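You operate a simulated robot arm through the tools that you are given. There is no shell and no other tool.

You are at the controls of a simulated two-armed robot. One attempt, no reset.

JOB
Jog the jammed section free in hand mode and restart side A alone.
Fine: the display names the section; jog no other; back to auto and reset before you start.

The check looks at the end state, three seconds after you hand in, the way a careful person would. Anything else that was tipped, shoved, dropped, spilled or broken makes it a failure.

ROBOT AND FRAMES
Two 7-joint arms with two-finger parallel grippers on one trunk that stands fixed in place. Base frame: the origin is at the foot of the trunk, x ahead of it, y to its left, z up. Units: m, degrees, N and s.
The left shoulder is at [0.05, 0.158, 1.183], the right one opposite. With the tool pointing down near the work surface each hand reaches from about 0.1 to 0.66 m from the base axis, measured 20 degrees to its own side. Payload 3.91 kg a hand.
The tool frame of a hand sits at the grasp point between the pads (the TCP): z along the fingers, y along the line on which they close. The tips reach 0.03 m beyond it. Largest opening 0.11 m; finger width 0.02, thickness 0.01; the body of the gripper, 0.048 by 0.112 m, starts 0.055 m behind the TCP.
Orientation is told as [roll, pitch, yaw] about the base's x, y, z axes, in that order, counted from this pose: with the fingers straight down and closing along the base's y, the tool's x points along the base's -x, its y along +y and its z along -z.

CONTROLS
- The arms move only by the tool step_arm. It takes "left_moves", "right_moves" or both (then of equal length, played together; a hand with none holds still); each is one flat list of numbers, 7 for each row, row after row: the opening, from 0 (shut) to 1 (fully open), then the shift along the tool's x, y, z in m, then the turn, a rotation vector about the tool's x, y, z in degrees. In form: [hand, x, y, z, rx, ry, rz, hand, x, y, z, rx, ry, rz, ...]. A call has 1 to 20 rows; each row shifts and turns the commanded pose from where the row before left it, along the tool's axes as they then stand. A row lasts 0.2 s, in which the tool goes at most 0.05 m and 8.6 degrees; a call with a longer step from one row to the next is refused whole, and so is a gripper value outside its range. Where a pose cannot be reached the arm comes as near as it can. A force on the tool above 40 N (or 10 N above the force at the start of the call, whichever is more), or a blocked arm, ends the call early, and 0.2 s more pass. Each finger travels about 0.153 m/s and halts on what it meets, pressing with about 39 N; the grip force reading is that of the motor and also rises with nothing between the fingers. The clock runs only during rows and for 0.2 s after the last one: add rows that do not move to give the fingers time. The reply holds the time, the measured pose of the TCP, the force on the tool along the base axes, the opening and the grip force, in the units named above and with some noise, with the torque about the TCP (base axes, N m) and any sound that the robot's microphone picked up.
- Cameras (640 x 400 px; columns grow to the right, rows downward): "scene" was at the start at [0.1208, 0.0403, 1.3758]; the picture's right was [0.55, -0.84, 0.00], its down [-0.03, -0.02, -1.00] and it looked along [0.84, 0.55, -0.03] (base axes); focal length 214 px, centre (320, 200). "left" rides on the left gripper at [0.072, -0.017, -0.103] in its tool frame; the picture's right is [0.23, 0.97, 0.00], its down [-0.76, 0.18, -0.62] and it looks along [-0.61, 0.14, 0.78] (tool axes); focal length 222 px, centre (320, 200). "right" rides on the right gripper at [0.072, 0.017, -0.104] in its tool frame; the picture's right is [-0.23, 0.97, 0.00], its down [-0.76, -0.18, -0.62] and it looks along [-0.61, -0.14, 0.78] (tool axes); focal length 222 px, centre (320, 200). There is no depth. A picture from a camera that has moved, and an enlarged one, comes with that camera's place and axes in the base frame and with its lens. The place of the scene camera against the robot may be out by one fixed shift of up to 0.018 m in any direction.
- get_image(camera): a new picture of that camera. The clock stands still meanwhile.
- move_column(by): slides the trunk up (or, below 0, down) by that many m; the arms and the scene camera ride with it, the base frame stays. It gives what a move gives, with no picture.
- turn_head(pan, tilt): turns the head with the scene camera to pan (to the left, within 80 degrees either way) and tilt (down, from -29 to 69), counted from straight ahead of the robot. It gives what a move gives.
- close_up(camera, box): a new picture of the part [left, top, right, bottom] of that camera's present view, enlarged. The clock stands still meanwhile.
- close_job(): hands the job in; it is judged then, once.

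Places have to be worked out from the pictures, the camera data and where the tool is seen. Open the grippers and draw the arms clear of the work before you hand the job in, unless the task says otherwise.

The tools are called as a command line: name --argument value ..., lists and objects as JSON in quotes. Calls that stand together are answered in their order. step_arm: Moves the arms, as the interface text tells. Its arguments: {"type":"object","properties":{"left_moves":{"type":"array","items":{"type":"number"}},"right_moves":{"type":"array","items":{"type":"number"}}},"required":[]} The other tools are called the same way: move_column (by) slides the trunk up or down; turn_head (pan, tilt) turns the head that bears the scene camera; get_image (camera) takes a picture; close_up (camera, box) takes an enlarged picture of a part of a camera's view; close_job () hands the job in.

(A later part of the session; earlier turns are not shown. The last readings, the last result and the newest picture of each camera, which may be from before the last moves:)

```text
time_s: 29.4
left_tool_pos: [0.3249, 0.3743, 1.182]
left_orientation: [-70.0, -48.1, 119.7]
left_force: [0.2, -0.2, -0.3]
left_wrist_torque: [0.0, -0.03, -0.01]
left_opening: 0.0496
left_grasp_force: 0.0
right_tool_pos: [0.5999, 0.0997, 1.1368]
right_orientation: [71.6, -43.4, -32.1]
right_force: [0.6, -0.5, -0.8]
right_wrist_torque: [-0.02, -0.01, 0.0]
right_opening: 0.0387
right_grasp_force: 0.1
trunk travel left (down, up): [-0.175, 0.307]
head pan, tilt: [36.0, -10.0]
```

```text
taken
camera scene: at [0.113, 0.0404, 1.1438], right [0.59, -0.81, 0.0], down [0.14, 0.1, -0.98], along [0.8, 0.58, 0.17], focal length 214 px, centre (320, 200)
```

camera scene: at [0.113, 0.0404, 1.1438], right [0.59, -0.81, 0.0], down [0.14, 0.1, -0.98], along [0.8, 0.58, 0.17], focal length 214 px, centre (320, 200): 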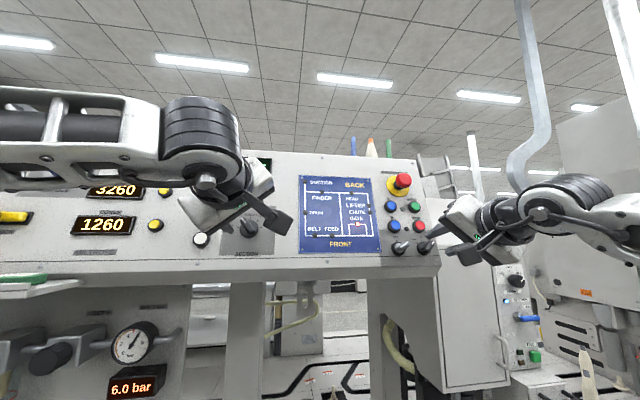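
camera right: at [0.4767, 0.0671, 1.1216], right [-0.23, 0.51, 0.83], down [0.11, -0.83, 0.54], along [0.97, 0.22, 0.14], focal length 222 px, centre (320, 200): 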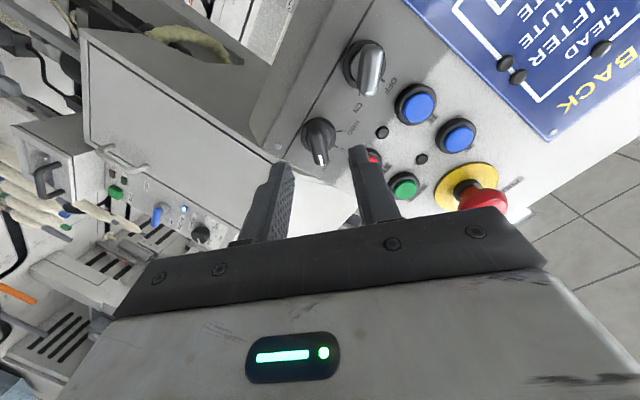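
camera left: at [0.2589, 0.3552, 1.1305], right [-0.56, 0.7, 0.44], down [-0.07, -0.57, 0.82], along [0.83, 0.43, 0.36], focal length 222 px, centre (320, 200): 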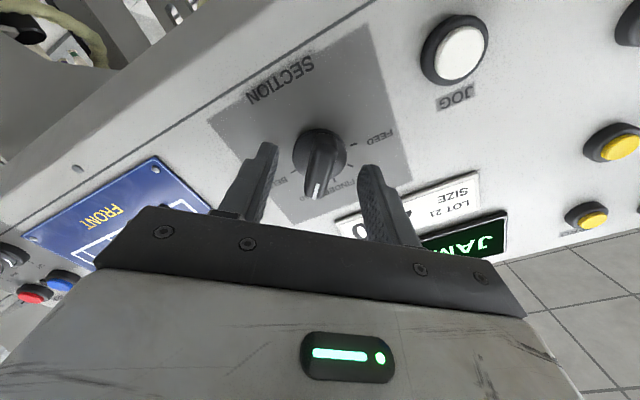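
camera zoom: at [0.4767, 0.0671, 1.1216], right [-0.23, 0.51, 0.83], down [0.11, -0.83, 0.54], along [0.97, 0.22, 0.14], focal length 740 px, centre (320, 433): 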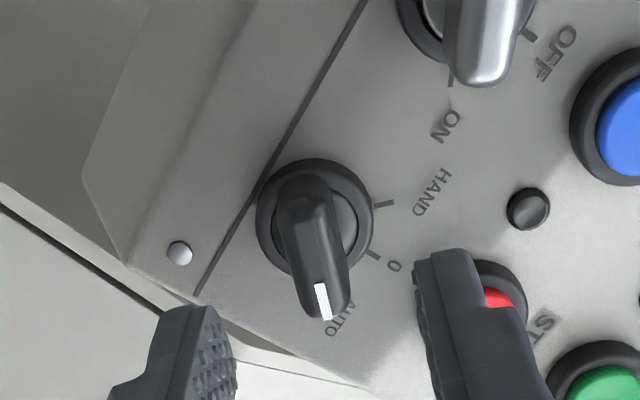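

The knob is ~4 mm and ~1.5 mm off the finger axis due to tracking error; the alignment of the bar is good. I correct and advance 0.042 m so the tips straddle the bar.

step_arm --right_moves '[0.35, -0.004, -0.0017, 0, 0, 0, 0, 0.35, 0, 0, 0.012, 0, 0, 0, 0.35, 0, 0, 0.012, 0, 0, 0, 0.35, 0, 0, 0.01, 0, 0, 0, 0.35, 0, 0, 0.007, 0, 0, 0, 0.35, 0, 0, 0, 0, 0, 0]'

close_up --camera "right" --box '[230, 90, 410, 210]'

close_up --camera "scene" --box '[330, 165, 510, 285]'

```text
time_s: 30.8
left_tool_pos: [0.3256, 0.3723, 1.1828]
left_orientation: [-69.9, -48.0, 119.8]
left_force: [-0.2, -0.2, -0.8]
left_wrist_torque: [0.0, 0.02, -0.03]
left_opening: 0.0495
left_grasp_force: 0.1
right_tool_pos: [0.6326, 0.124, 1.1286]
right_orientation: [71.6, -43.5, -32.1]
right_force: [-0.4, 0.0, -0.2]
right_wrist_torque: [-0.02, 0.03, 0.0]
right_opening: 0.0384
right_grasp_force: 0.1
trunk travel left (down, up): [-0.175, 0.307]
head pan, tilt: [36.0, -10.0]
```

```text
3.33 times, centred on (320, 150) of right
camera zoom: at [0.5092, 0.0918, 1.1144], right [-0.24, 0.51, 0.83], down [0.11, -0.83, 0.55], along [0.97, 0.22, 0.14], focal length 740 px, centre (320, 367)
```

zoom: 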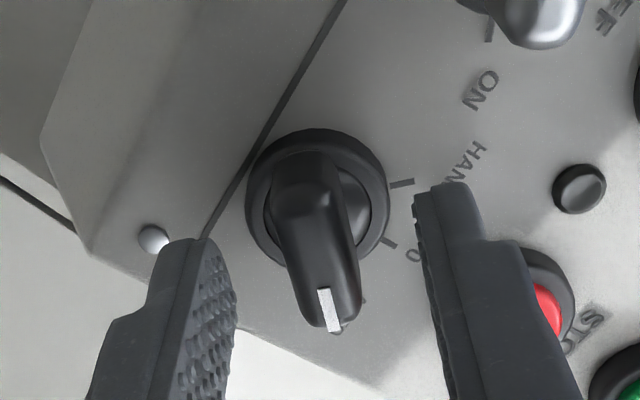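

```text
3.33 times, centred on (420, 225) of scene
camera zoom: at [0.113, 0.0403, 1.1438], right [0.59, -0.81, 0.0], down [0.14, 0.1, -0.98], along [0.8, 0.58, 0.17], focal length 715 px, centre (-13, 117)
```

zoom: 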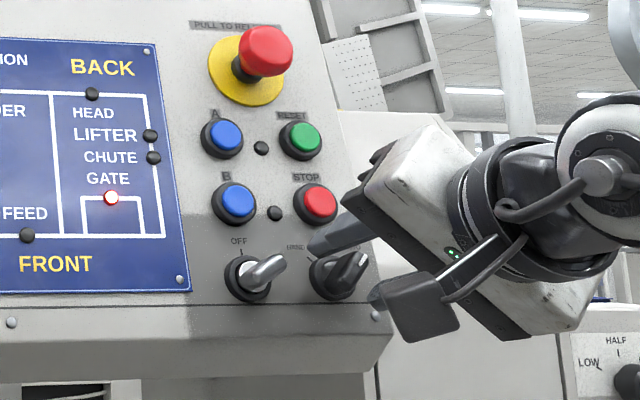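

The fingers straddle the MODE bar with the axis centred within 1 mm. I close on it.

step_arm --right_moves '[0.2, 0, 0, 0, 0, 0, 0, 0.1, 0, 0, 0, 0, 0, 0, 0, 0, 0, 0, 0, 0, 0, 0, 0, 0, 0, 0, 0, 0]'

close_up --camera "right" --box '[230, 90, 410, 210]'

```text
time_s: 31.8
left_tool_pos: [0.3255, 0.3721, 1.1831]
left_orientation: [-69.9, -48.0, 119.8]
left_force: [0.4, 0.3, 0.7]
left_wrist_torque: [0.0, -0.04, 0.01]
left_opening: 0.0495
left_grasp_force: 0.2
right_tool_pos: [0.6322, 0.1245, 1.129]
right_orientation: [71.5, -43.5, -32.1]
right_force: [0.6, 1.4, 1.6]
right_wrist_torque: [-0.26, 0.09, -0.38]
right_opening: 0.013
right_grasp_force: 44.6
trunk travel left (down, up): [-0.175, 0.307]
head pan, tilt: [36.0, -10.0]
```

```text
3.33 times, centred on (320, 150) of right
camera zoom: at [0.509, 0.0918, 1.1146], right [-0.24, 0.51, 0.83], down [0.11, -0.83, 0.54], along [0.97, 0.22, 0.14], focal length 740 px, centre (320, 367)
```

zoom: 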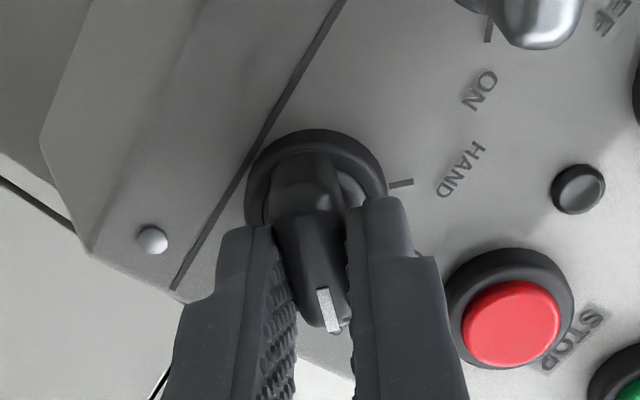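

Gripped (13 mm, 45 N). I turn counter-clockwise 45° to 0 first.

step_arm --right_moves '[0, 0, 0, 0, 0, 0, -7.5, 0, 0, 0, 0, 0, 0, -7.5, 0, 0, 0, 0, 0, 0, -7.5, 0, 0, 0, 0, 0, 0, -7.5, 0, 0, 0, 0, 0, 0, -7.5, 0, 0, 0, 0, 0, 0, -7.5, 0, 0, 0, 0, 0, 0, 0]'

close_up --camera "right" --box '[230, 90, 410, 210]'

```text
time_s: 33.4
left_tool_pos: [0.3243, 0.3743, 1.1814]
left_orientation: [-70.2, -48.0, 119.8]
left_force: [0.1, 0.0, -0.3]
left_wrist_torque: [-0.01, 0.02, 0.01]
left_opening: 0.0497
left_grasp_force: 0.1
right_tool_pos: [0.631, 0.1255, 1.1283]
right_orientation: [-0.9, -76.9, 46.0]
right_force: [-5.6, 12.0, 6.4]
right_wrist_torque: [-0.03, 0.16, 0.27]
right_opening: 0.0125
right_grasp_force: 45.7
trunk travel left (down, up): [-0.175, 0.307]
head pan, tilt: [36.0, -10.0]
```

```text
3.33 times, centred on (320, 150) of right
camera zoom: at [0.5357, 0.0545, 1.0828], right [-0.65, 0.72, 0.22], down [-0.18, -0.43, 0.88], along [0.73, 0.54, 0.41], focal length 740 px, centre (320, 367)
```

zoom: 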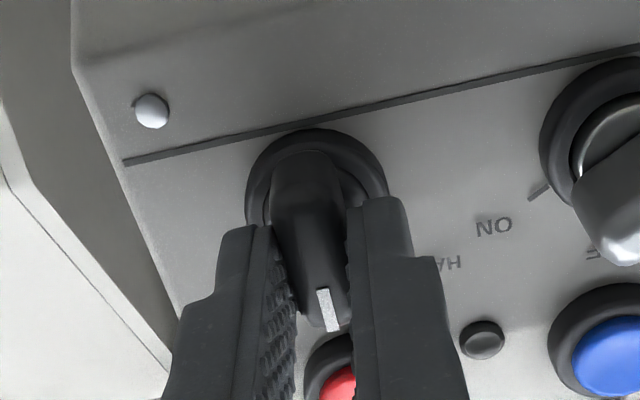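

The knob moved to 0. I continue 45° further to HAND.

step_arm --right_moves '[0, 0, 0.001, 0, 0, 0, -7.5, 0, 0, 0, 0, 0, 0, -7.5, 0, 0, 0, 0, 0, 0, -7.5, 0, 0, 0, 0, 0, 0, -7.5, 0, 0, 0, 0, 0, 0, -7.5, 0, 0, 0, 0, 0, 0, -7.5, 0, 0, 0, 0, 0, 0, 0]'

close_up --camera "right" --box '[230, 90, 410, 210]'

```text
time_s: 35.0
left_tool_pos: [0.3236, 0.3741, 1.1818]
left_orientation: [-70.1, -48.0, 119.8]
left_force: [-0.1, 0.2, 0.0]
left_wrist_torque: [0.0, 0.02, 0.02]
left_opening: 0.0494
left_grasp_force: 0.0
right_tool_pos: [0.6314, 0.1245, 1.1298]
right_orientation: [-0.7, -76.7, 45.8]
right_force: [-6.2, 14.6, 5.7]
right_wrist_torque: [0.76, -0.65, 0.27]
right_opening: 0.013
right_grasp_force: 44.3
right hand out of reach, approached as far as the arm can: row 1, 2, 3, 4, 5, 6
trunk travel left (down, up): [-0.175, 0.307]
head pan, tilt: [36.0, -10.0]
```

```text
3.33 times, centred on (320, 150) of right
camera zoom: at [0.5355, 0.0547, 1.0828], right [-0.65, 0.72, 0.22], down [-0.18, -0.43, 0.88], along [0.73, 0.54, 0.41], focal length 740 px, centre (320, 367)
```

zoom: 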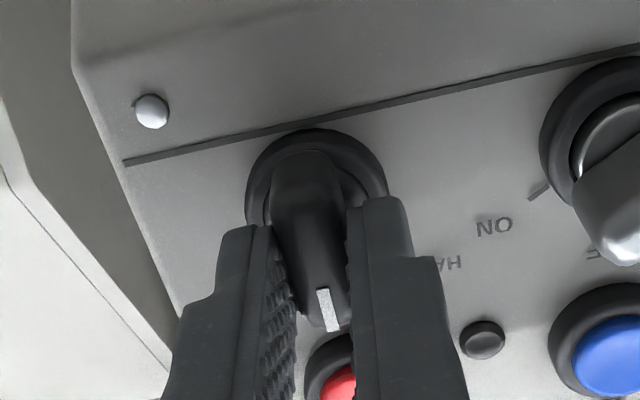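

The right wrist hits a joint limit past 0 in this direction. I'll release (knob resting at 0), back off, and turn the gripper around the other way (half turn) so the sweep to HAND lies within its range.

step_arm --right_moves '[0.1, 0, 0, 0, 0, 0, 0, 0.3, 0, 0, 0, 0, 0, 0, 0.35, 0, 0, 0, 0, 0, 0, 0.35, 0, 0, -0.02, 0, 0, 0, 0.35, 0, 0, -0.03, 0, 0, 0, 0.35, 0, 0, -0.03, 0, 0, 0, 0.35, 0, 0, -0.02, 0, 0, 0, 0.35, 0, 0, 0, 0, 0, 0]'

close_up --camera "right" --box '[230, 60, 410, 180]'

```text
time_s: 36.8
left_tool_pos: [0.3249, 0.3733, 1.1819]
left_orientation: [-70.1, -48.1, 119.8]
left_force: [-0.6, 0.4, -0.6]
left_wrist_torque: [-0.01, 0.0, 0.0]
left_opening: 0.0493
left_grasp_force: 0.1
right_tool_pos: [0.5637, 0.0538, 1.1536]
right_orientation: [0.2, -76.7, 44.8]
right_force: [0.0, -0.3, 0.2]
right_wrist_torque: [0.02, -0.04, -0.03]
right_opening: 0.0383
right_grasp_force: 0.1
trunk travel left (down, up): [-0.175, 0.307]
head pan, tilt: [36.0, -10.0]
```

```text
3.33 times, centred on (320, 120) of right
camera zoom: at [0.467, -0.0161, 1.1065], right [-0.65, 0.73, 0.22], down [-0.18, -0.43, 0.88], along [0.74, 0.54, 0.41], focal length 740 px, centre (320, 467)
```

zoom: 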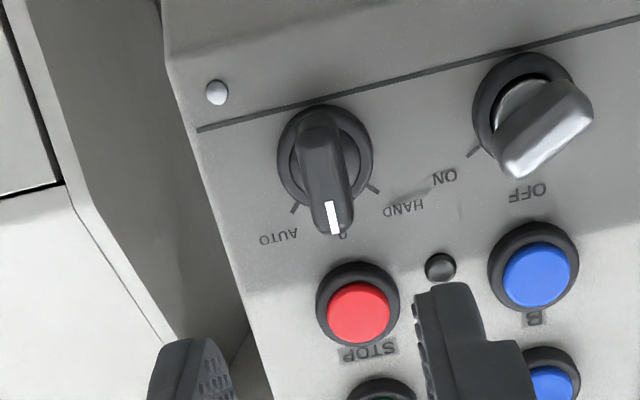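

The knob rests at 0 as expected. Now I rotate the right gripper the long way round, first +97.5°, to see whether the range allows it.

step_arm --right_moves '[0.35, 0, 0, 0, 0, 0, 7.5, 0.35, 0, 0, 0, 0, 0, 7.5, 0.35, 0, 0, 0, 0, 0, 7.5, 0.35, 0, 0, 0, 0, 0, 7.5, 0.35, 0, 0, 0, 0, 0, 7.5, 0.35, 0, 0, 0, 0, 0, 7.5, 0.35, 0, 0, 0, 0, 0, 7.5, 0.35, 0, 0, 0, 0, 0, 7.5, 0.35, 0, 0, 0, 0, 0, 7.5, 0.35, 0, 0, 0, 0, 0, 7.5, 0.35, 0, 0, 0, 0, 0, 7.5, 0.35, 0, 0, 0, 0, 0, 7.5, 0.35, 0, 0, 0, 0, 0, 7.5, 0.35, 0, 0, 0, 0, 0, 0]'

get_image --camera "scene"

```text
time_s: 39.8
left_tool_pos: [0.3242, 0.3719, 1.1813]
left_orientation: [-70.0, -48.0, 119.8]
left_force: [0.1, -0.9, 0.5]
left_wrist_torque: [0.0, 0.03, -0.01]
left_opening: 0.0492
left_grasp_force: 0.0
right_tool_pos: [0.5636, 0.0558, 1.1523]
right_orientation: [76.6, 7.4, -46.7]
right_force: [0.0, 0.2, 0.8]
right_wrist_torque: [-0.02, 0.01, 0.04]
right_opening: 0.0385
right_grasp_force: 0.0
trunk travel left (down, up): [-0.175, 0.307]
head pan, tilt: [36.0, -10.0]
```

```text
taken
camera scene: at [0.113, 0.0403, 1.1438], right [0.59, -0.81, 0.0], down [0.14, 0.1, -0.98], along [0.8, 0.58, 0.17], focal length 214 px, centre (320, 200)
```

scene: 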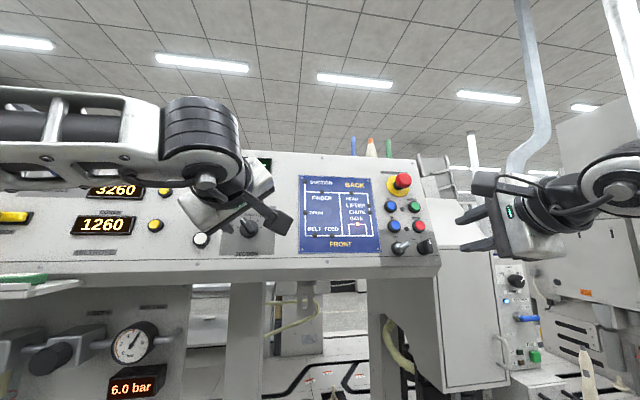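

No limit yet; I continue +82.5° to complete the half turn.

step_arm --right_moves '[0.35, 0, 0, 0, 0, 0, 7.5, 0.35, 0, 0, 0, 0, 0, 7.5, 0.35, 0, 0, 0, 0, 0, 7.5, 0.35, 0, 0, 0, 0, 0, 7.5, 0.35, 0, 0, 0, 0, 0, 7.5, 0.35, 0, 0, 0, 0, 0, 7.5, 0.35, 0, 0, 0, 0, 0, 7.5, 0.35, 0, 0, 0, 0, 0, 7.5, 0.35, 0, 0, 0, 0, 0, 7.5, 0.35, 0, 0, 0, 0, 0, 7.5, 0.35, 0, 0, 0, 0, 0, 7.5, 0.35, 0, 0, 0, 0, 0, 0]'

get_image --camera "right"

close_up --camera "right" --box '[230, 60, 410, 180]'

```text
time_s: 42.4
left_tool_pos: [0.3261, 0.3725, 1.1818]
left_orientation: [-70.0, -48.1, 119.8]
left_force: [-0.4, -0.7, 0.4]
left_wrist_torque: [0.02, 0.01, -0.01]
left_opening: 0.0495
left_grasp_force: 0.0
right_tool_pos: [0.5639, 0.0544, 1.1523]
right_orientation: [-0.6, 76.6, -135.7]
right_force: [-0.2, 0.1, 0.5]
right_wrist_torque: [0.0, -0.02, -0.01]
right_opening: 0.0383
right_grasp_force: 0.1
trunk travel left (down, up): [-0.175, 0.307]
head pan, tilt: [36.0, -10.0]
```

```text
taken
camera right: at [0.5143, -0.0169, 1.2459], right [0.65, -0.73, -0.22], down [-0.68, -0.43, -0.6], along [0.34, 0.54, -0.77], focal length 222 px, centre (320, 200)
```

right: 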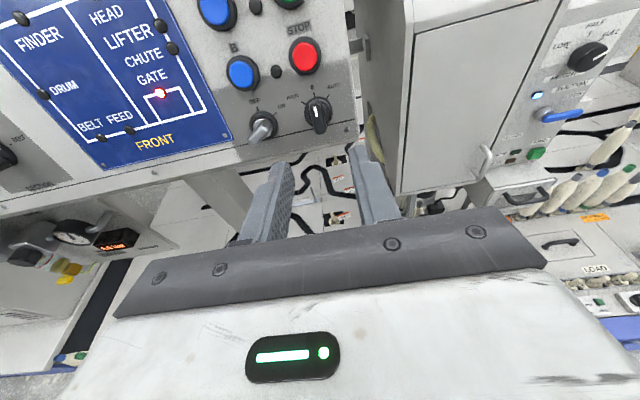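

```text
3.33 times, centred on (320, 120) of right
camera zoom: at [0.5143, -0.0169, 1.2459], right [0.65, -0.73, -0.22], down [-0.68, -0.43, -0.6], along [0.34, 0.54, -0.77], focal length 740 px, centre (320, 467)
```

zoom: 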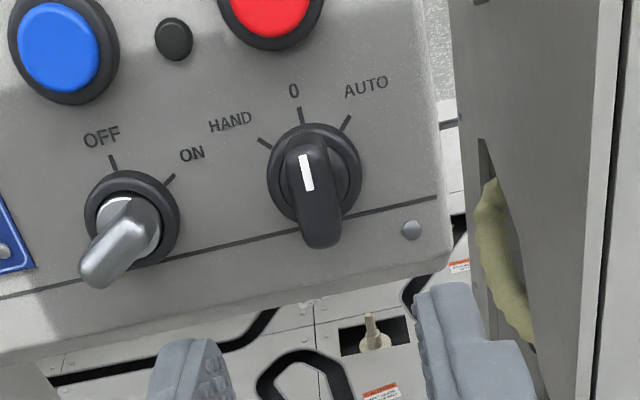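

The half turn worked and now the camera sits above with an upright view. The knob is at 0, offset about (-2.5, -1.5 mm) from the axis, ~0.145 m ahead. I correct and advance 0.06 m.

step_arm --right_moves '[0.35, -0.0025, -0.0015, 0, 0, 0, 0, 0.35, 0, 0, 0.02, 0, 0, 0, 0.35, 0, 0, 0.02, 0, 0, 0, 0.35, 0, 0, 0.02, 0, 0, 0, 0.35, 0, 0, 0, 0, 0, 0]'

close_up --camera "right" --box '[230, 80, 410, 200]'

```text
time_s: 43.6
left_tool_pos: [0.325, 0.3727, 1.1822]
left_orientation: [-70.0, -48.0, 119.8]
left_force: [0.0, 0.0, -0.8]
left_wrist_torque: [0.0, -0.01, 0.04]
left_opening: 0.0496
left_grasp_force: 0.0
right_tool_pos: [0.6039, 0.0975, 1.1358]
right_orientation: [-0.2, 76.7, -135.1]
right_force: [-0.2, 0.2, 1.0]
right_wrist_torque: [0.01, 0.0, -0.02]
right_opening: 0.0382
right_grasp_force: 0.0
trunk travel left (down, up): [-0.175, 0.307]
head pan, tilt: [36.0, -10.0]
```

```text
3.33 times, centred on (320, 140) of right
camera zoom: at [0.555, 0.0259, 1.2301], right [0.65, -0.73, -0.22], down [-0.68, -0.43, -0.6], along [0.34, 0.54, -0.77], focal length 740 px, centre (320, 400)
```

zoom: 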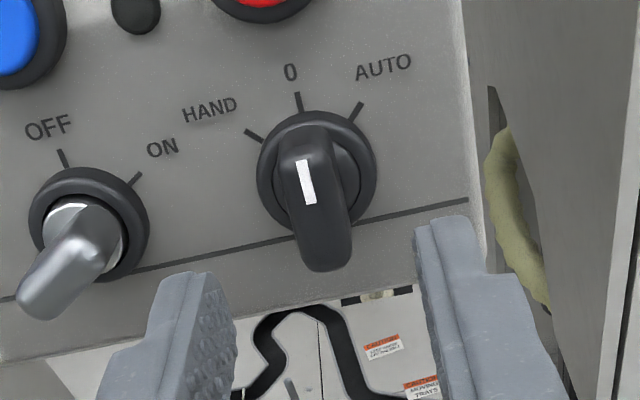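

Well aligned (offset ~1 mm). I advance the last 0.041 m and close on the bar.

step_arm --right_moves '[0.35, -0.0012, -0.0006, 0.012, 0, 0, 0, 0.35, 0, 0, 0.012, 0, 0, 0, 0.35, 0, 0, 0.01, 0, 0, 0, 0.35, 0, 0, 0.007, 0, 0, 0, 0.35, 0, 0, 0, 0, 0, 0, 0.2, 0, 0, 0, 0, 0, 0, 0.1, 0, 0, 0, 0, 0, 0, 0, 0, 0, 0, 0, 0, 0, 0, 0, 0, 0, 0, 0, 0]'

close_up --camera "right" --box '[230, 80, 410, 200]'

```text
time_s: 45.6
left_tool_pos: [0.3251, 0.373, 1.1824]
left_orientation: [-70.0, -48.2, 119.8]
left_force: [0.1, 0.2, 0.5]
left_wrist_torque: [-0.01, 0.02, -0.01]
left_opening: 0.0493
left_grasp_force: 0.1
right_tool_pos: [0.6319, 0.1271, 1.1252]
right_orientation: [0.0, 76.7, -135.0]
right_force: [-2.4, 2.0, -1.5]
right_wrist_torque: [0.17, -0.17, 0.05]
right_opening: 0.0128
right_grasp_force: 44.2
trunk travel left (down, up): [-0.175, 0.307]
head pan, tilt: [36.0, -10.0]
```

```text
3.33 times, centred on (320, 140) of right
camera zoom: at [0.5833, 0.0551, 1.2187], right [0.65, -0.73, -0.22], down [-0.68, -0.43, -0.6], along [0.34, 0.54, -0.77], focal length 740 px, centre (320, 400)
```

zoom: 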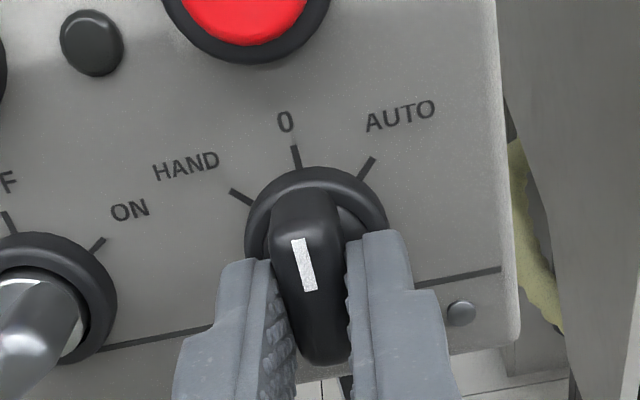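

The bar is gripped at 0. I turn counter-clockwise 45° to HAND.

step_arm --right_moves '[0, 0, 0, 0, 0, 0, -7.5, 0, 0, 0, 0, 0, 0, -7.5, 0, 0, 0, 0, 0, 0, -7.5, 0, 0, 0, 0, 0, 0, -7.5, 0, 0, 0, 0, 0, 0, -7.5, 0, 0, 0, 0, 0, 0, -7.5, 0, 0, 0, 0, 0, 0, 0]'

close_up --camera "right" --box '[230, 80, 410, 200]'

close_up --camera "scene" --box '[330, 165, 510, 285]'

```text
time_s: 47.2
left_tool_pos: [0.3258, 0.3742, 1.1816]
left_orientation: [-69.9, -48.1, 119.6]
left_force: [0.0, -0.9, -0.8]
left_wrist_torque: [0.03, 0.01, 0.0]
left_opening: 0.0495
left_grasp_force: 0.1
right_tool_pos: [0.6338, 0.1253, 1.1251]
right_orientation: [72.0, 43.4, -57.7]
right_force: [28.5, 12.1, 21.7]
right_wrist_torque: [-0.29, 0.32, -0.18]
right_opening: 0.0131
right_grasp_force: 44.8
trunk travel left (down, up): [-0.175, 0.307]
head pan, tilt: [36.0, -10.0]
```

```text
3.33 times, centred on (320, 140) of right
camera zoom: at [0.5427, 0.0921, 1.2097], right [0.68, -0.52, 0.52], down [-0.24, -0.83, -0.51], along [0.69, 0.22, -0.69], focal length 740 px, centre (320, 400)
```

zoom: 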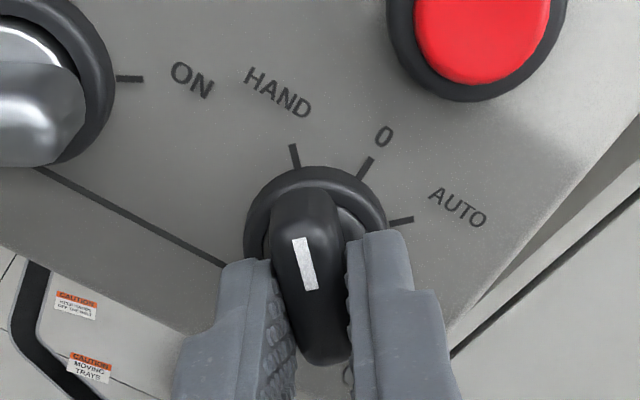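

```text
3.33 times, centred on (420, 225) of scene
camera zoom: at [0.1143, 0.0413, 1.1438], right [0.59, -0.81, 0.0], down [0.14, 0.1, -0.99], along [0.8, 0.58, 0.17], focal length 715 px, centre (-13, 117)
```

zoom: 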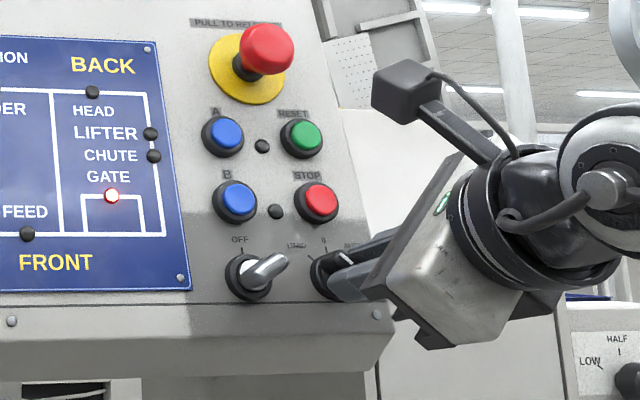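

The MODE knob points to HAND. There is a built-up force of ~38 N on the hand, so I release gently and back off 0.06 m.

step_arm --right_moves '[0.15, 0, 0, 0, 0, 0, 0, 0.25, 0, 0, 0, 0, 0, 0, 0.35, 0, 0, 0, 0, 0, 0, 0.35, 0, 0, -0.02, 0, 0, 0, 0.35, 0, 0, -0.02, 0, 0, 0, 0.35, 0, 0, -0.02, 0, 0, 0, 0.35, 0, 0, 0, 0, 0, 0]'

close_up --camera "right" --box '[230, 60, 410, 180]'

get_image --camera "scene"

```text
time_s: 48.8
left_tool_pos: [0.3253, 0.3739, 1.1826]
left_orientation: [-70.1, -48.0, 119.8]
left_force: [0.8, 0.5, 0.2]
left_wrist_torque: [-0.02, -0.04, 0.01]
left_opening: 0.0494
left_grasp_force: 0.0
right_tool_pos: [0.5882, 0.0832, 1.1412]
right_orientation: [71.5, 43.5, -58.0]
right_force: [-0.1, -0.2, 0.5]
right_wrist_torque: [0.02, 0.03, -0.04]
right_opening: 0.0384
right_grasp_force: 0.0
trunk travel left (down, up): [-0.175, 0.307]
head pan, tilt: [36.0, -10.0]
```

```text
3.33 times, centred on (320, 120) of right
camera zoom: at [0.498, 0.051, 1.2261], right [0.69, -0.52, 0.51], down [-0.25, -0.83, -0.5], along [0.69, 0.22, -0.69], focal length 740 px, centre (320, 467)
```

zoom: 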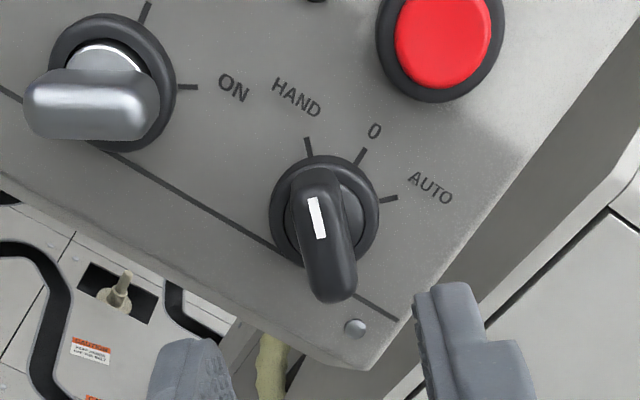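

```text
taken
camera scene: at [0.1129, 0.0402, 1.1439], right [0.59, -0.81, 0.0], down [0.14, 0.1, -0.98], along [0.8, 0.58, 0.17], focal length 214 px, centre (320, 200)
```

scene: 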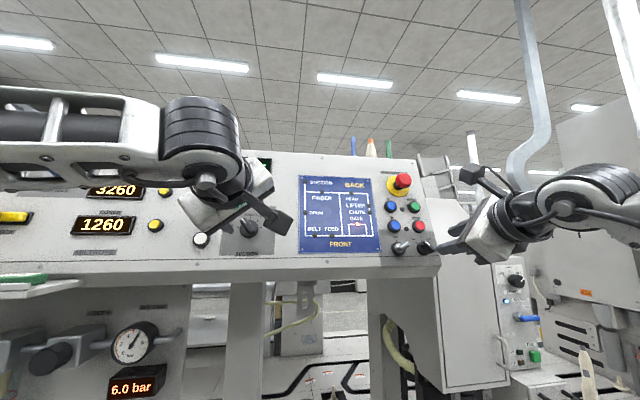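

HAND mode is set; the key is undisturbed. Now the left hand: rotate back level, close the fingers, and move in front of the JOG button (≈[0.3235, 0.4995, 1.140]).

step_arm --left_moves '[0.3, 0, 0, 0, 0, 0, 8, 0.2, 0, 0, 0, 0, 0, 8, 0.1, 0, 0, 0, 0, 0, 8, 0, 0, 0, 0, 0, 0, 8, 0, 0, 0, 0, 0, 0, 8, 0, 0.007, 0.03, 0, 0, 0, 0, 0, 0.007, 0.03, 0, 0, 0, 0, 0, 0.0075, 0.03, 0, 0, 0, 0, 0, 0, 0, 0, 0, 0, 0]'

get_image --camera "left"

close_up --camera "left" --box '[230, 80, 410, 200]'

```text
time_s: 50.8
left_tool_pos: [0.2572, 0.4321, 1.1623]
left_orientation: [-0.2, -76.8, 45.2]
left_force: [0.4, 0.1, -0.2]
left_wrist_torque: [0.02, -0.04, -0.01]
left_opening: 0.0
left_grasp_force: 37.7
right_tool_pos: [0.589, 0.0839, 1.1417]
right_orientation: [71.4, 43.5, -58.0]
right_force: [-0.5, -0.2, 0.5]
right_wrist_torque: [-0.02, 0.02, -0.04]
right_opening: 0.0387
right_grasp_force: 0.0
trunk travel left (down, up): [-0.175, 0.307]
head pan, tilt: [36.0, -10.0]
```

```text
taken
camera left: at [0.1855, 0.3372, 1.1162], right [-0.72, 0.65, -0.22], down [-0.43, -0.18, 0.88], along [0.54, 0.74, 0.41], focal length 222 px, centre (320, 200)
```

left: 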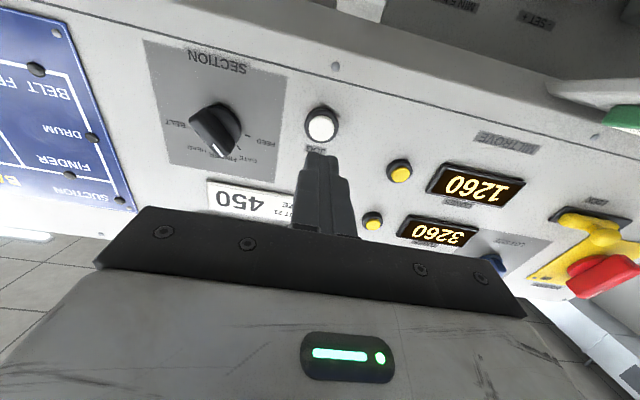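

```text
3.33 times, centred on (320, 140) of left
camera zoom: at [0.1855, 0.3372, 1.1162], right [-0.72, 0.65, -0.22], down [-0.43, -0.18, 0.88], along [0.54, 0.74, 0.41], focal length 740 px, centre (320, 400)
```

zoom: 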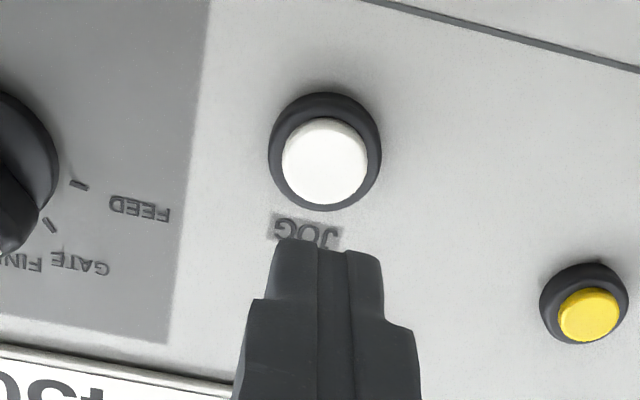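

The fingertip axis is aligned with JOG to within ~2 mm and the panel is ≈0.099 m ahead of the TCP. I advance 0.042 m, stopping short of the button cap.

step_arm --left_moves '[0, 0.0015, 0.001, 0.012, 0, 0, 0, 0, 0, 0, 0.015, 0, 0, 0, 0, 0, 0, 0.015, 0, 0, 0, 0, 0, 0, 0, 0, 0, 0]'

close_up --camera "left" --box '[230, 90, 410, 210]'

get_image --camera "scene"

```text
time_s: 51.8
left_tool_pos: [0.2859, 0.4631, 1.1515]
left_orientation: [-0.4, -76.8, 45.4]
left_force: [0.1, 0.0, 0.3]
left_wrist_torque: [-0.01, -0.01, -0.02]
left_opening: 0.0001
left_grasp_force: 36.9
right_tool_pos: [0.5882, 0.0844, 1.1403]
right_orientation: [71.5, 43.6, -58.0]
right_force: [-0.1, -0.7, -0.4]
right_wrist_torque: [0.01, 0.0, -0.01]
right_opening: 0.0384
right_grasp_force: 0.1
trunk travel left (down, up): [-0.175, 0.307]
head pan, tilt: [36.0, -10.0]
```

```text
3.33 times, centred on (320, 150) of left
camera zoom: at [0.2136, 0.3668, 1.1061], right [-0.72, 0.65, -0.22], down [-0.43, -0.18, 0.88], along [0.54, 0.74, 0.41], focal length 740 px, centre (320, 367)
```

zoom: 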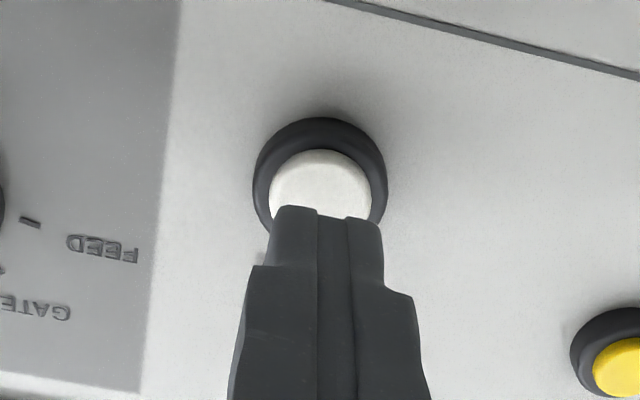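

```text
taken
camera scene: at [0.113, 0.0403, 1.1438], right [0.59, -0.81, 0.0], down [0.14, 0.1, -0.98], along [0.8, 0.58, 0.17], focal length 214 px, centre (320, 200)
```

scene: 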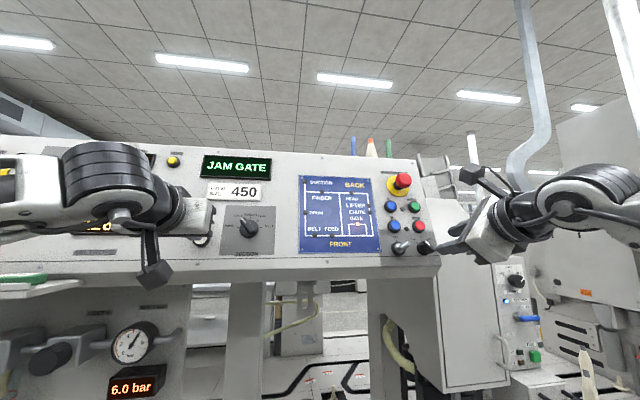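

Before pressing JOG I double-check the SECTION and MODE positions from the scene camera.

close_up --camera "scene" --box '[180, 150, 300, 270]'

close_up --camera "scene" --box '[350, 165, 470, 265]'

```text
3.33 times, centred on (240, 210) of scene
camera zoom: at [0.113, 0.0403, 1.1438], right [0.59, -0.81, 0.0], down [0.14, 0.1, -0.98], along [0.8, 0.58, 0.17], focal length 715 px, centre (587, 167)
```

zoom: 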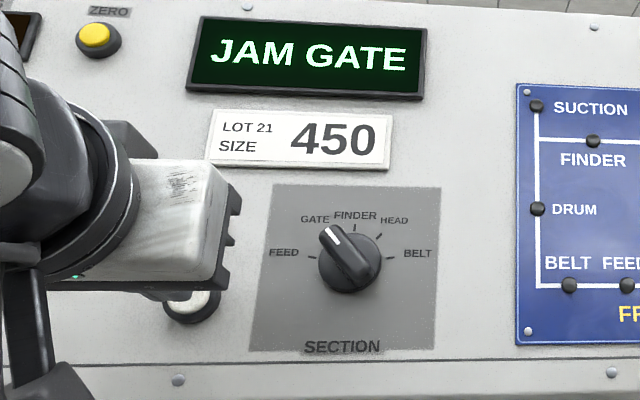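

```text
4.00 times, centred on (410, 215) of scene
camera zoom: at [0.113, 0.0403, 1.1438], right [0.59, -0.81, 0.0], down [0.14, 0.1, -0.98], along [0.8, 0.58, 0.17], focal length 858 px, centre (-40, 140)
```

zoom: 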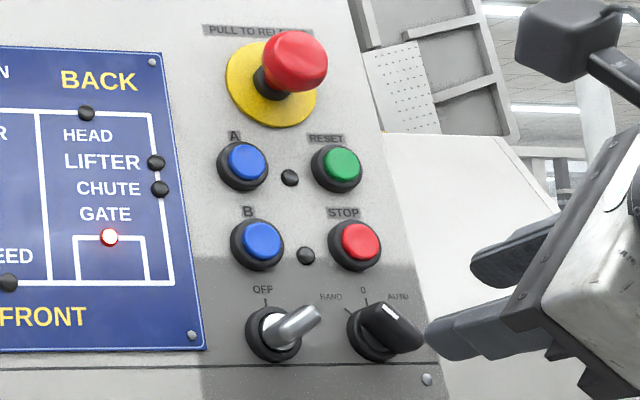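

SECTION is at GATE and MODE at HAND. I now press JOG slowly and hold.

step_arm --left_moves '[0, 0, 0, 0.005, 0, 0, 0, 0, 0, 0, 0.005, 0, 0, 0, 0, 0, 0, 0.004, 0, 0, 0, 0, 0, 0, 0, 0, 0, 0]'

close_up --camera "left" --box '[230, 90, 410, 210]'

close_up --camera "scene" --box '[150, 150, 400, 300]'

```text
time_s: 52.8
left_tool_pos: [0.2938, 0.4714, 1.1483]
left_orientation: [-0.6, -76.9, 45.5]
left_force: [0.2, 0.2, 0.5]
left_wrist_torque: [-0.01, 0.01, -0.01]
left_opening: 0.0
left_grasp_force: 37.7
right_tool_pos: [0.5881, 0.0838, 1.1406]
right_orientation: [71.5, 43.5, -58.0]
right_force: [-0.8, 0.0, 0.2]
right_wrist_torque: [0.01, -0.02, -0.02]
right_opening: 0.0385
right_grasp_force: 0.1
trunk travel left (down, up): [-0.175, 0.307]
head pan, tilt: [36.0, -10.0]
```

```text
3.33 times, centred on (320, 150) of left
camera zoom: at [0.2231, 0.3768, 1.1028], right [-0.72, 0.65, -0.22], down [-0.43, -0.18, 0.88], along [0.54, 0.74, 0.41], focal length 740 px, centre (320, 367)
```

zoom: 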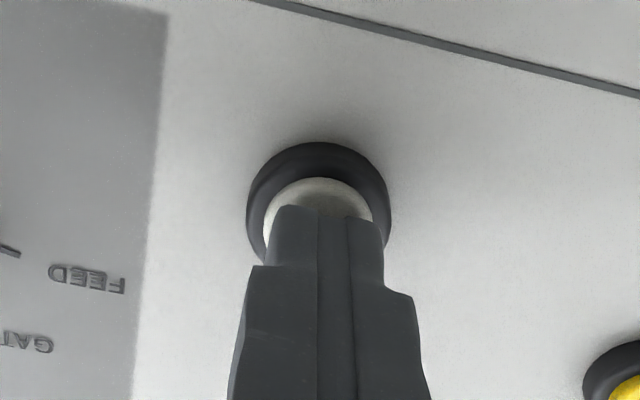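

```text
2.56 times, centred on (275, 225) of scene
camera zoom: at [0.113, 0.0403, 1.1438], right [0.59, -0.81, 0.0], down [0.14, 0.1, -0.98], along [0.8, 0.58, 0.17], focal length 549 px, centre (435, 136)
```

zoom: 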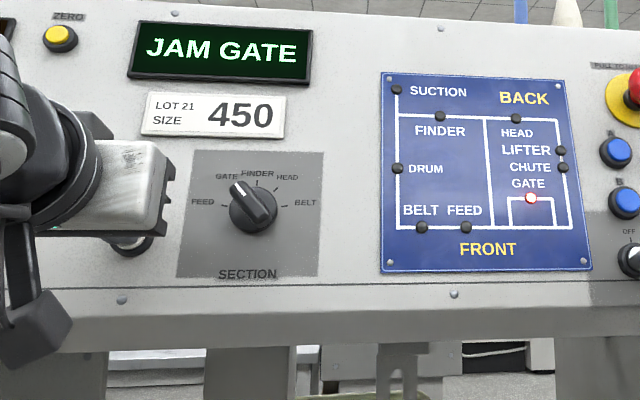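

No contact force yet. I continue in 3 mm steps.

step_arm --left_moves '[0, 0, 0, 0.003, 0, 0, 0, 0, 0, 0, 0.003, 0, 0, 0, 0, 0, 0, 0, 0, 0, 0]'

close_up --camera "left" --box '[230, 90, 410, 210]'

close_up --camera "scene" --box '[150, 150, 400, 300]'

```text
time_s: 53.6
left_tool_pos: [0.297, 0.4765, 1.1481]
left_orientation: [-0.6, -76.9, 45.6]
left_force: [-3.5, -1.3, 0.7]
left_wrist_torque: [-0.02, 0.02, 0.08]
left_opening: 0.0001
left_grasp_force: 37.5
right_tool_pos: [0.5872, 0.0827, 1.1417]
right_orientation: [71.5, 43.6, -57.9]
right_force: [0.3, -0.3, 0.4]
right_wrist_torque: [-0.01, 0.0, 0.0]
right_opening: 0.0385
right_grasp_force: 0.1
trunk travel left (down, up): [-0.175, 0.307]
head pan, tilt: [36.0, -10.0]
heard: click
```

```text
3.33 times, centred on (320, 150) of left
camera zoom: at [0.2267, 0.3807, 1.101], right [-0.72, 0.65, -0.22], down [-0.43, -0.18, 0.88], along [0.54, 0.74, 0.41], focal length 740 px, centre (320, 367)
```

zoom: 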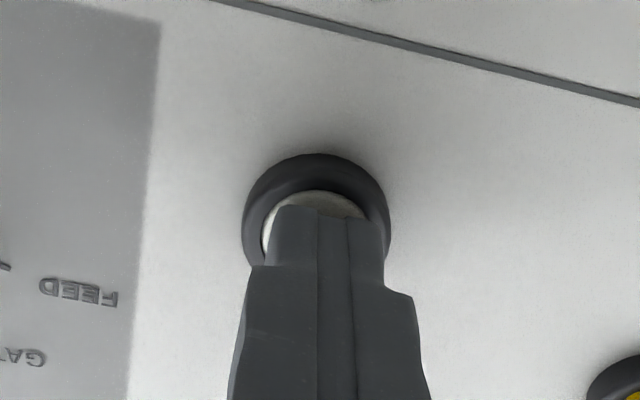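

```text
2.56 times, centred on (275, 225) of scene
camera zoom: at [0.1125, 0.04, 1.144], right [0.59, -0.81, 0.0], down [0.14, 0.1, -0.98], along [0.8, 0.58, 0.17], focal length 549 px, centre (435, 136)
```

zoom: 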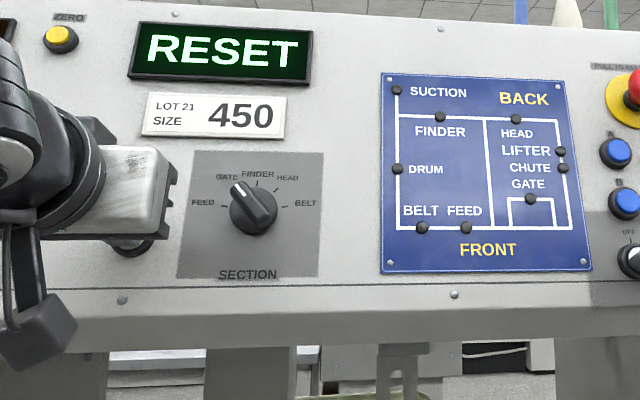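

A click was heard, the GATE lamp went out and the display reads RESET: the jam is free. I withdraw the left hand from JOG.

step_arm --left_moves '[0, 0, 0, -0.01, 0, 0, 0, 0, 0, 0, -0.02, 0, 0, 0, 0, 0, 0, -0.03, 0, 0, 0, 0, 0, 0, -0.03, 0, 0, 0, 0, 0, 0, 0, 0, 0, 0]'

get_image --camera "scene"

close_up --camera "right" --box '[230, 60, 410, 180]'

```text
time_s: 54.8
left_tool_pos: [0.2365, 0.4129, 1.1672]
left_orientation: [-0.5, -76.8, 45.4]
left_force: [0.0, -0.4, 0.8]
left_wrist_torque: [-0.05, -0.01, -0.01]
left_opening: 0.0002
left_grasp_force: 38.3
right_tool_pos: [0.5881, 0.084, 1.1405]
right_orientation: [71.6, 43.5, -58.0]
right_force: [-0.4, 0.4, 0.0]
right_wrist_torque: [0.0, 0.0, 0.0]
right_opening: 0.0384
right_grasp_force: 0.0
trunk travel left (down, up): [-0.175, 0.307]
head pan, tilt: [36.0, -10.0]
```

```text
taken
camera scene: at [0.1129, 0.0402, 1.1439], right [0.59, -0.81, 0.0], down [0.14, 0.1, -0.98], along [0.8, 0.58, 0.17], focal length 214 px, centre (320, 200)
```

scene: 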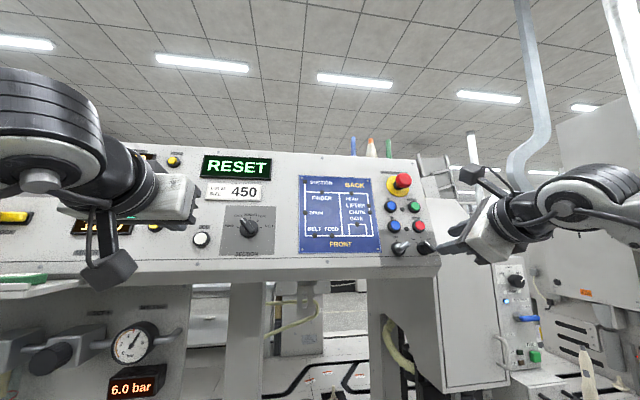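

```text
3.33 times, centred on (320, 120) of right
camera zoom: at [0.4983, 0.0511, 1.226], right [0.69, -0.52, 0.51], down [-0.25, -0.83, -0.5], along [0.69, 0.22, -0.69], focal length 740 px, centre (320, 467)
```

zoom: 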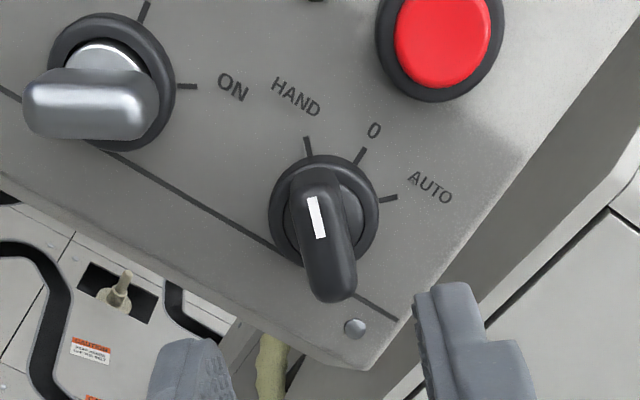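

The panel agrees. Before re-gripping, I test in free space whether the right wrist can sweep +90° from here (HAND→AUTO).

step_arm --right_moves '[0.35, 0, 0, -0.02, 0, 0, 0, 0.35, 0, 0, 0, 0, 0, 7.5, 0.35, 0, 0, 0, 0, 0, 7.5, 0.35, 0, 0, 0, 0, 0, 7.5, 0.35, 0, 0, 0, 0, 0, 7.5, 0.35, 0, 0, 0, 0, 0, 7.5, 0.35, 0, 0, 0, 0, 0, 7.5, 0.35, 0, 0, 0, 0, 0, 7.5, 0.35, 0, 0, 0, 0, 0, 7.5, 0.35, 0, 0, 0, 0, 0, 7.5, 0.35, 0, 0, 0, 0, 0, 7.5, 0.35, 0, 0, 0, 0, 0, 7.5, 0.35, 0, 0, 0, 0, 0, 7.5, 0.35, 0, 0, 0, 0, 0, 0]'

```text
time_s: 57.8
left_tool_pos: [0.237, 0.4142, 1.1668]
left_orientation: [-0.5, -76.8, 45.4]
left_force: [0.1, 0.6, 0.6]
left_wrist_torque: [0.03, -0.03, 0.0]
left_opening: 0.0
left_grasp_force: 37.9
right_tool_pos: [0.5752, 0.0711, 1.1432]
right_orientation: [-71.7, 43.4, 147.8]
right_force: [-0.4, -0.8, 1.1]
right_wrist_torque: [0.01, -0.01, -0.01]
right_opening: 0.0383
right_grasp_force: 0.1
trunk travel left (down, up): [-0.175, 0.307]
head pan, tilt: [36.0, -10.0]
```

The whole sweep is within reach. I rotate back −90° to match the bar at HAND and check the alignment.

step_arm --right_moves '[0.35, 0, 0, 0, 0, 0, -7.5, 0.35, 0, 0, 0, 0, 0, -7.5, 0.35, 0, 0, 0, 0, 0, -7.5, 0.35, 0, 0, 0, 0, 0, -7.5, 0.35, 0, 0, 0, 0, 0, -7.5, 0.35, 0, 0, 0, 0, 0, -7.5, 0.35, 0, 0, 0, 0, 0, -7.5, 0.35, 0, 0, 0, 0, 0, -7.5, 0.35, 0, 0, 0, 0, 0, -7.5, 0.35, 0, 0, 0, 0, 0, -7.5, 0.35, 0, 0, 0, 0, 0, -7.5, 0.35, 0, 0, 0, 0, 0, -7.5, 0.35, 0, 0, 0.03, 0, 0, 0, 0.35, 0, 0, 0, 0, 0, 0]'

close_up --camera "right" --box '[230, 70, 410, 190]'

```text
time_s: 60.8
left_tool_pos: [0.2363, 0.4129, 1.1663]
left_orientation: [-0.5, -76.7, 45.3]
left_force: [0.5, 0.4, 0.5]
left_wrist_torque: [0.01, 0.01, -0.01]
left_opening: 0.0
left_grasp_force: 37.6
right_tool_pos: [0.5982, 0.091, 1.1346]
right_orientation: [71.5, 43.5, -57.9]
right_force: [0.2, 0.2, 1.5]
right_wrist_torque: [0.0, -0.01, 0.01]
right_opening: 0.0387
right_grasp_force: 0.1
trunk travel left (down, up): [-0.175, 0.307]
head pan, tilt: [36.0, -10.0]
```

```text
3.33 times, centred on (320, 130) of right
camera zoom: at [0.5082, 0.0591, 1.2208], right [0.69, -0.52, 0.51], down [-0.25, -0.83, -0.5], along [0.69, 0.22, -0.69], focal length 740 px, centre (320, 433)
```

zoom: 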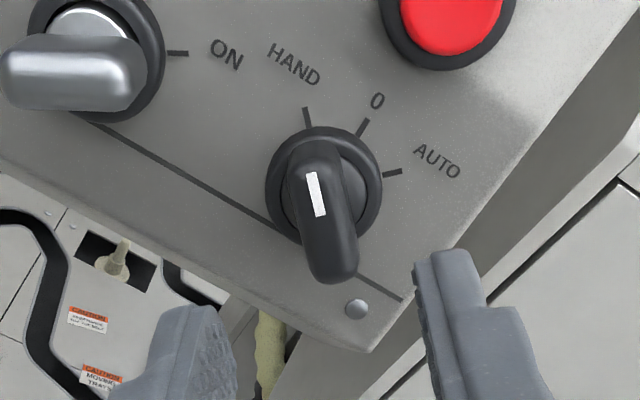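

Alignment offset is ~1.7 mm in y. I correct, advance 0.05 m, and close on the bar.

step_arm --right_moves '[0.35, 0, 0.0017, 0, 0, 0, 0, 0.35, 0, 0, 0.015, 0, 0, 0, 0.35, 0, 0, 0.015, 0, 0, 0, 0.35, 0, 0, 0.012, 0, 0, 0, 0.35, 0, 0, 0.008, 0, 0, 0, 0.35, 0, 0, 0, 0, 0, 0, 0.2, 0, 0, 0, 0, 0, 0, 0.1, 0, 0, 0, 0, 0, 0, 0, 0, 0, 0, 0, 0, 0, 0, 0, 0, 0, 0, 0, 0]'

close_up --camera "right" --box '[230, 80, 410, 200]'

```text
time_s: 63.0
left_tool_pos: [0.2364, 0.4154, 1.1677]
left_orientation: [-0.5, -76.9, 45.4]
left_force: [-0.2, 0.0, 0.6]
left_wrist_torque: [-0.01, 0.0, 0.03]
left_opening: 0.0
left_grasp_force: 37.9
right_tool_pos: [0.6315, 0.1254, 1.126]
right_orientation: [71.5, 43.5, -57.9]
right_force: [7.1, 2.6, 6.4]
right_wrist_torque: [-0.1, 0.27, 0.39]
right_opening: 0.013
right_grasp_force: 45.0
trunk travel left (down, up): [-0.175, 0.307]
head pan, tilt: [36.0, -10.0]
```

```text
3.33 times, centred on (320, 140) of right
camera zoom: at [0.5425, 0.0922, 1.211], right [0.69, -0.52, 0.51], down [-0.25, -0.83, -0.5], along [0.69, 0.22, -0.69], focal length 740 px, centre (320, 400)
```

zoom: 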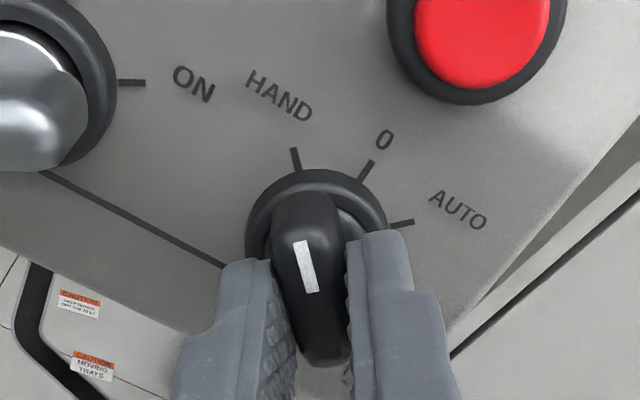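

Gripped. I turn clockwise 45° to 0 first and watch the force.

step_arm --right_moves '[0, 0, 0, 0, 0, 0, 7.5, 0, 0, 0, 0, 0, 0, 7.5, 0, 0, 0, 0, 0, 0, 7.5, 0, 0, 0, 0, 0, 0, 7.5, 0, 0, 0, 0, 0, 0, 7.5, 0, 0, 0, 0, 0, 0, 7.5, 0, 0, 0, 0, 0, 0, 0]'

close_up --camera "right" --box '[230, 80, 410, 200]'

```text
time_s: 64.6
left_tool_pos: [0.2373, 0.4138, 1.1667]
left_orientation: [-0.6, -76.8, 45.6]
left_force: [-1.0, -0.1, -0.2]
left_wrist_torque: [-0.02, 0.0, 0.03]
left_opening: 0.0
left_grasp_force: 38.3
right_tool_pos: [0.631, 0.125, 1.1259]
right_orientation: [-0.6, 76.7, -135.6]
right_force: [5.1, 6.1, 4.4]
right_wrist_torque: [-0.65, 0.67, 0.04]
right_opening: 0.0127
right_grasp_force: 45.0
trunk travel left (down, up): [-0.175, 0.307]
head pan, tilt: [36.0, -10.0]
```

```text
3.33 times, centred on (320, 140) of right
camera zoom: at [0.5831, 0.0546, 1.2196], right [0.65, -0.73, -0.22], down [-0.68, -0.43, -0.6], along [0.34, 0.54, -0.77], focal length 740 px, centre (320, 400)
```

zoom: 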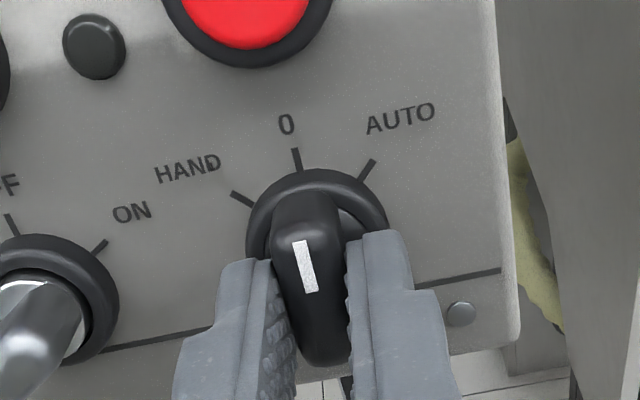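

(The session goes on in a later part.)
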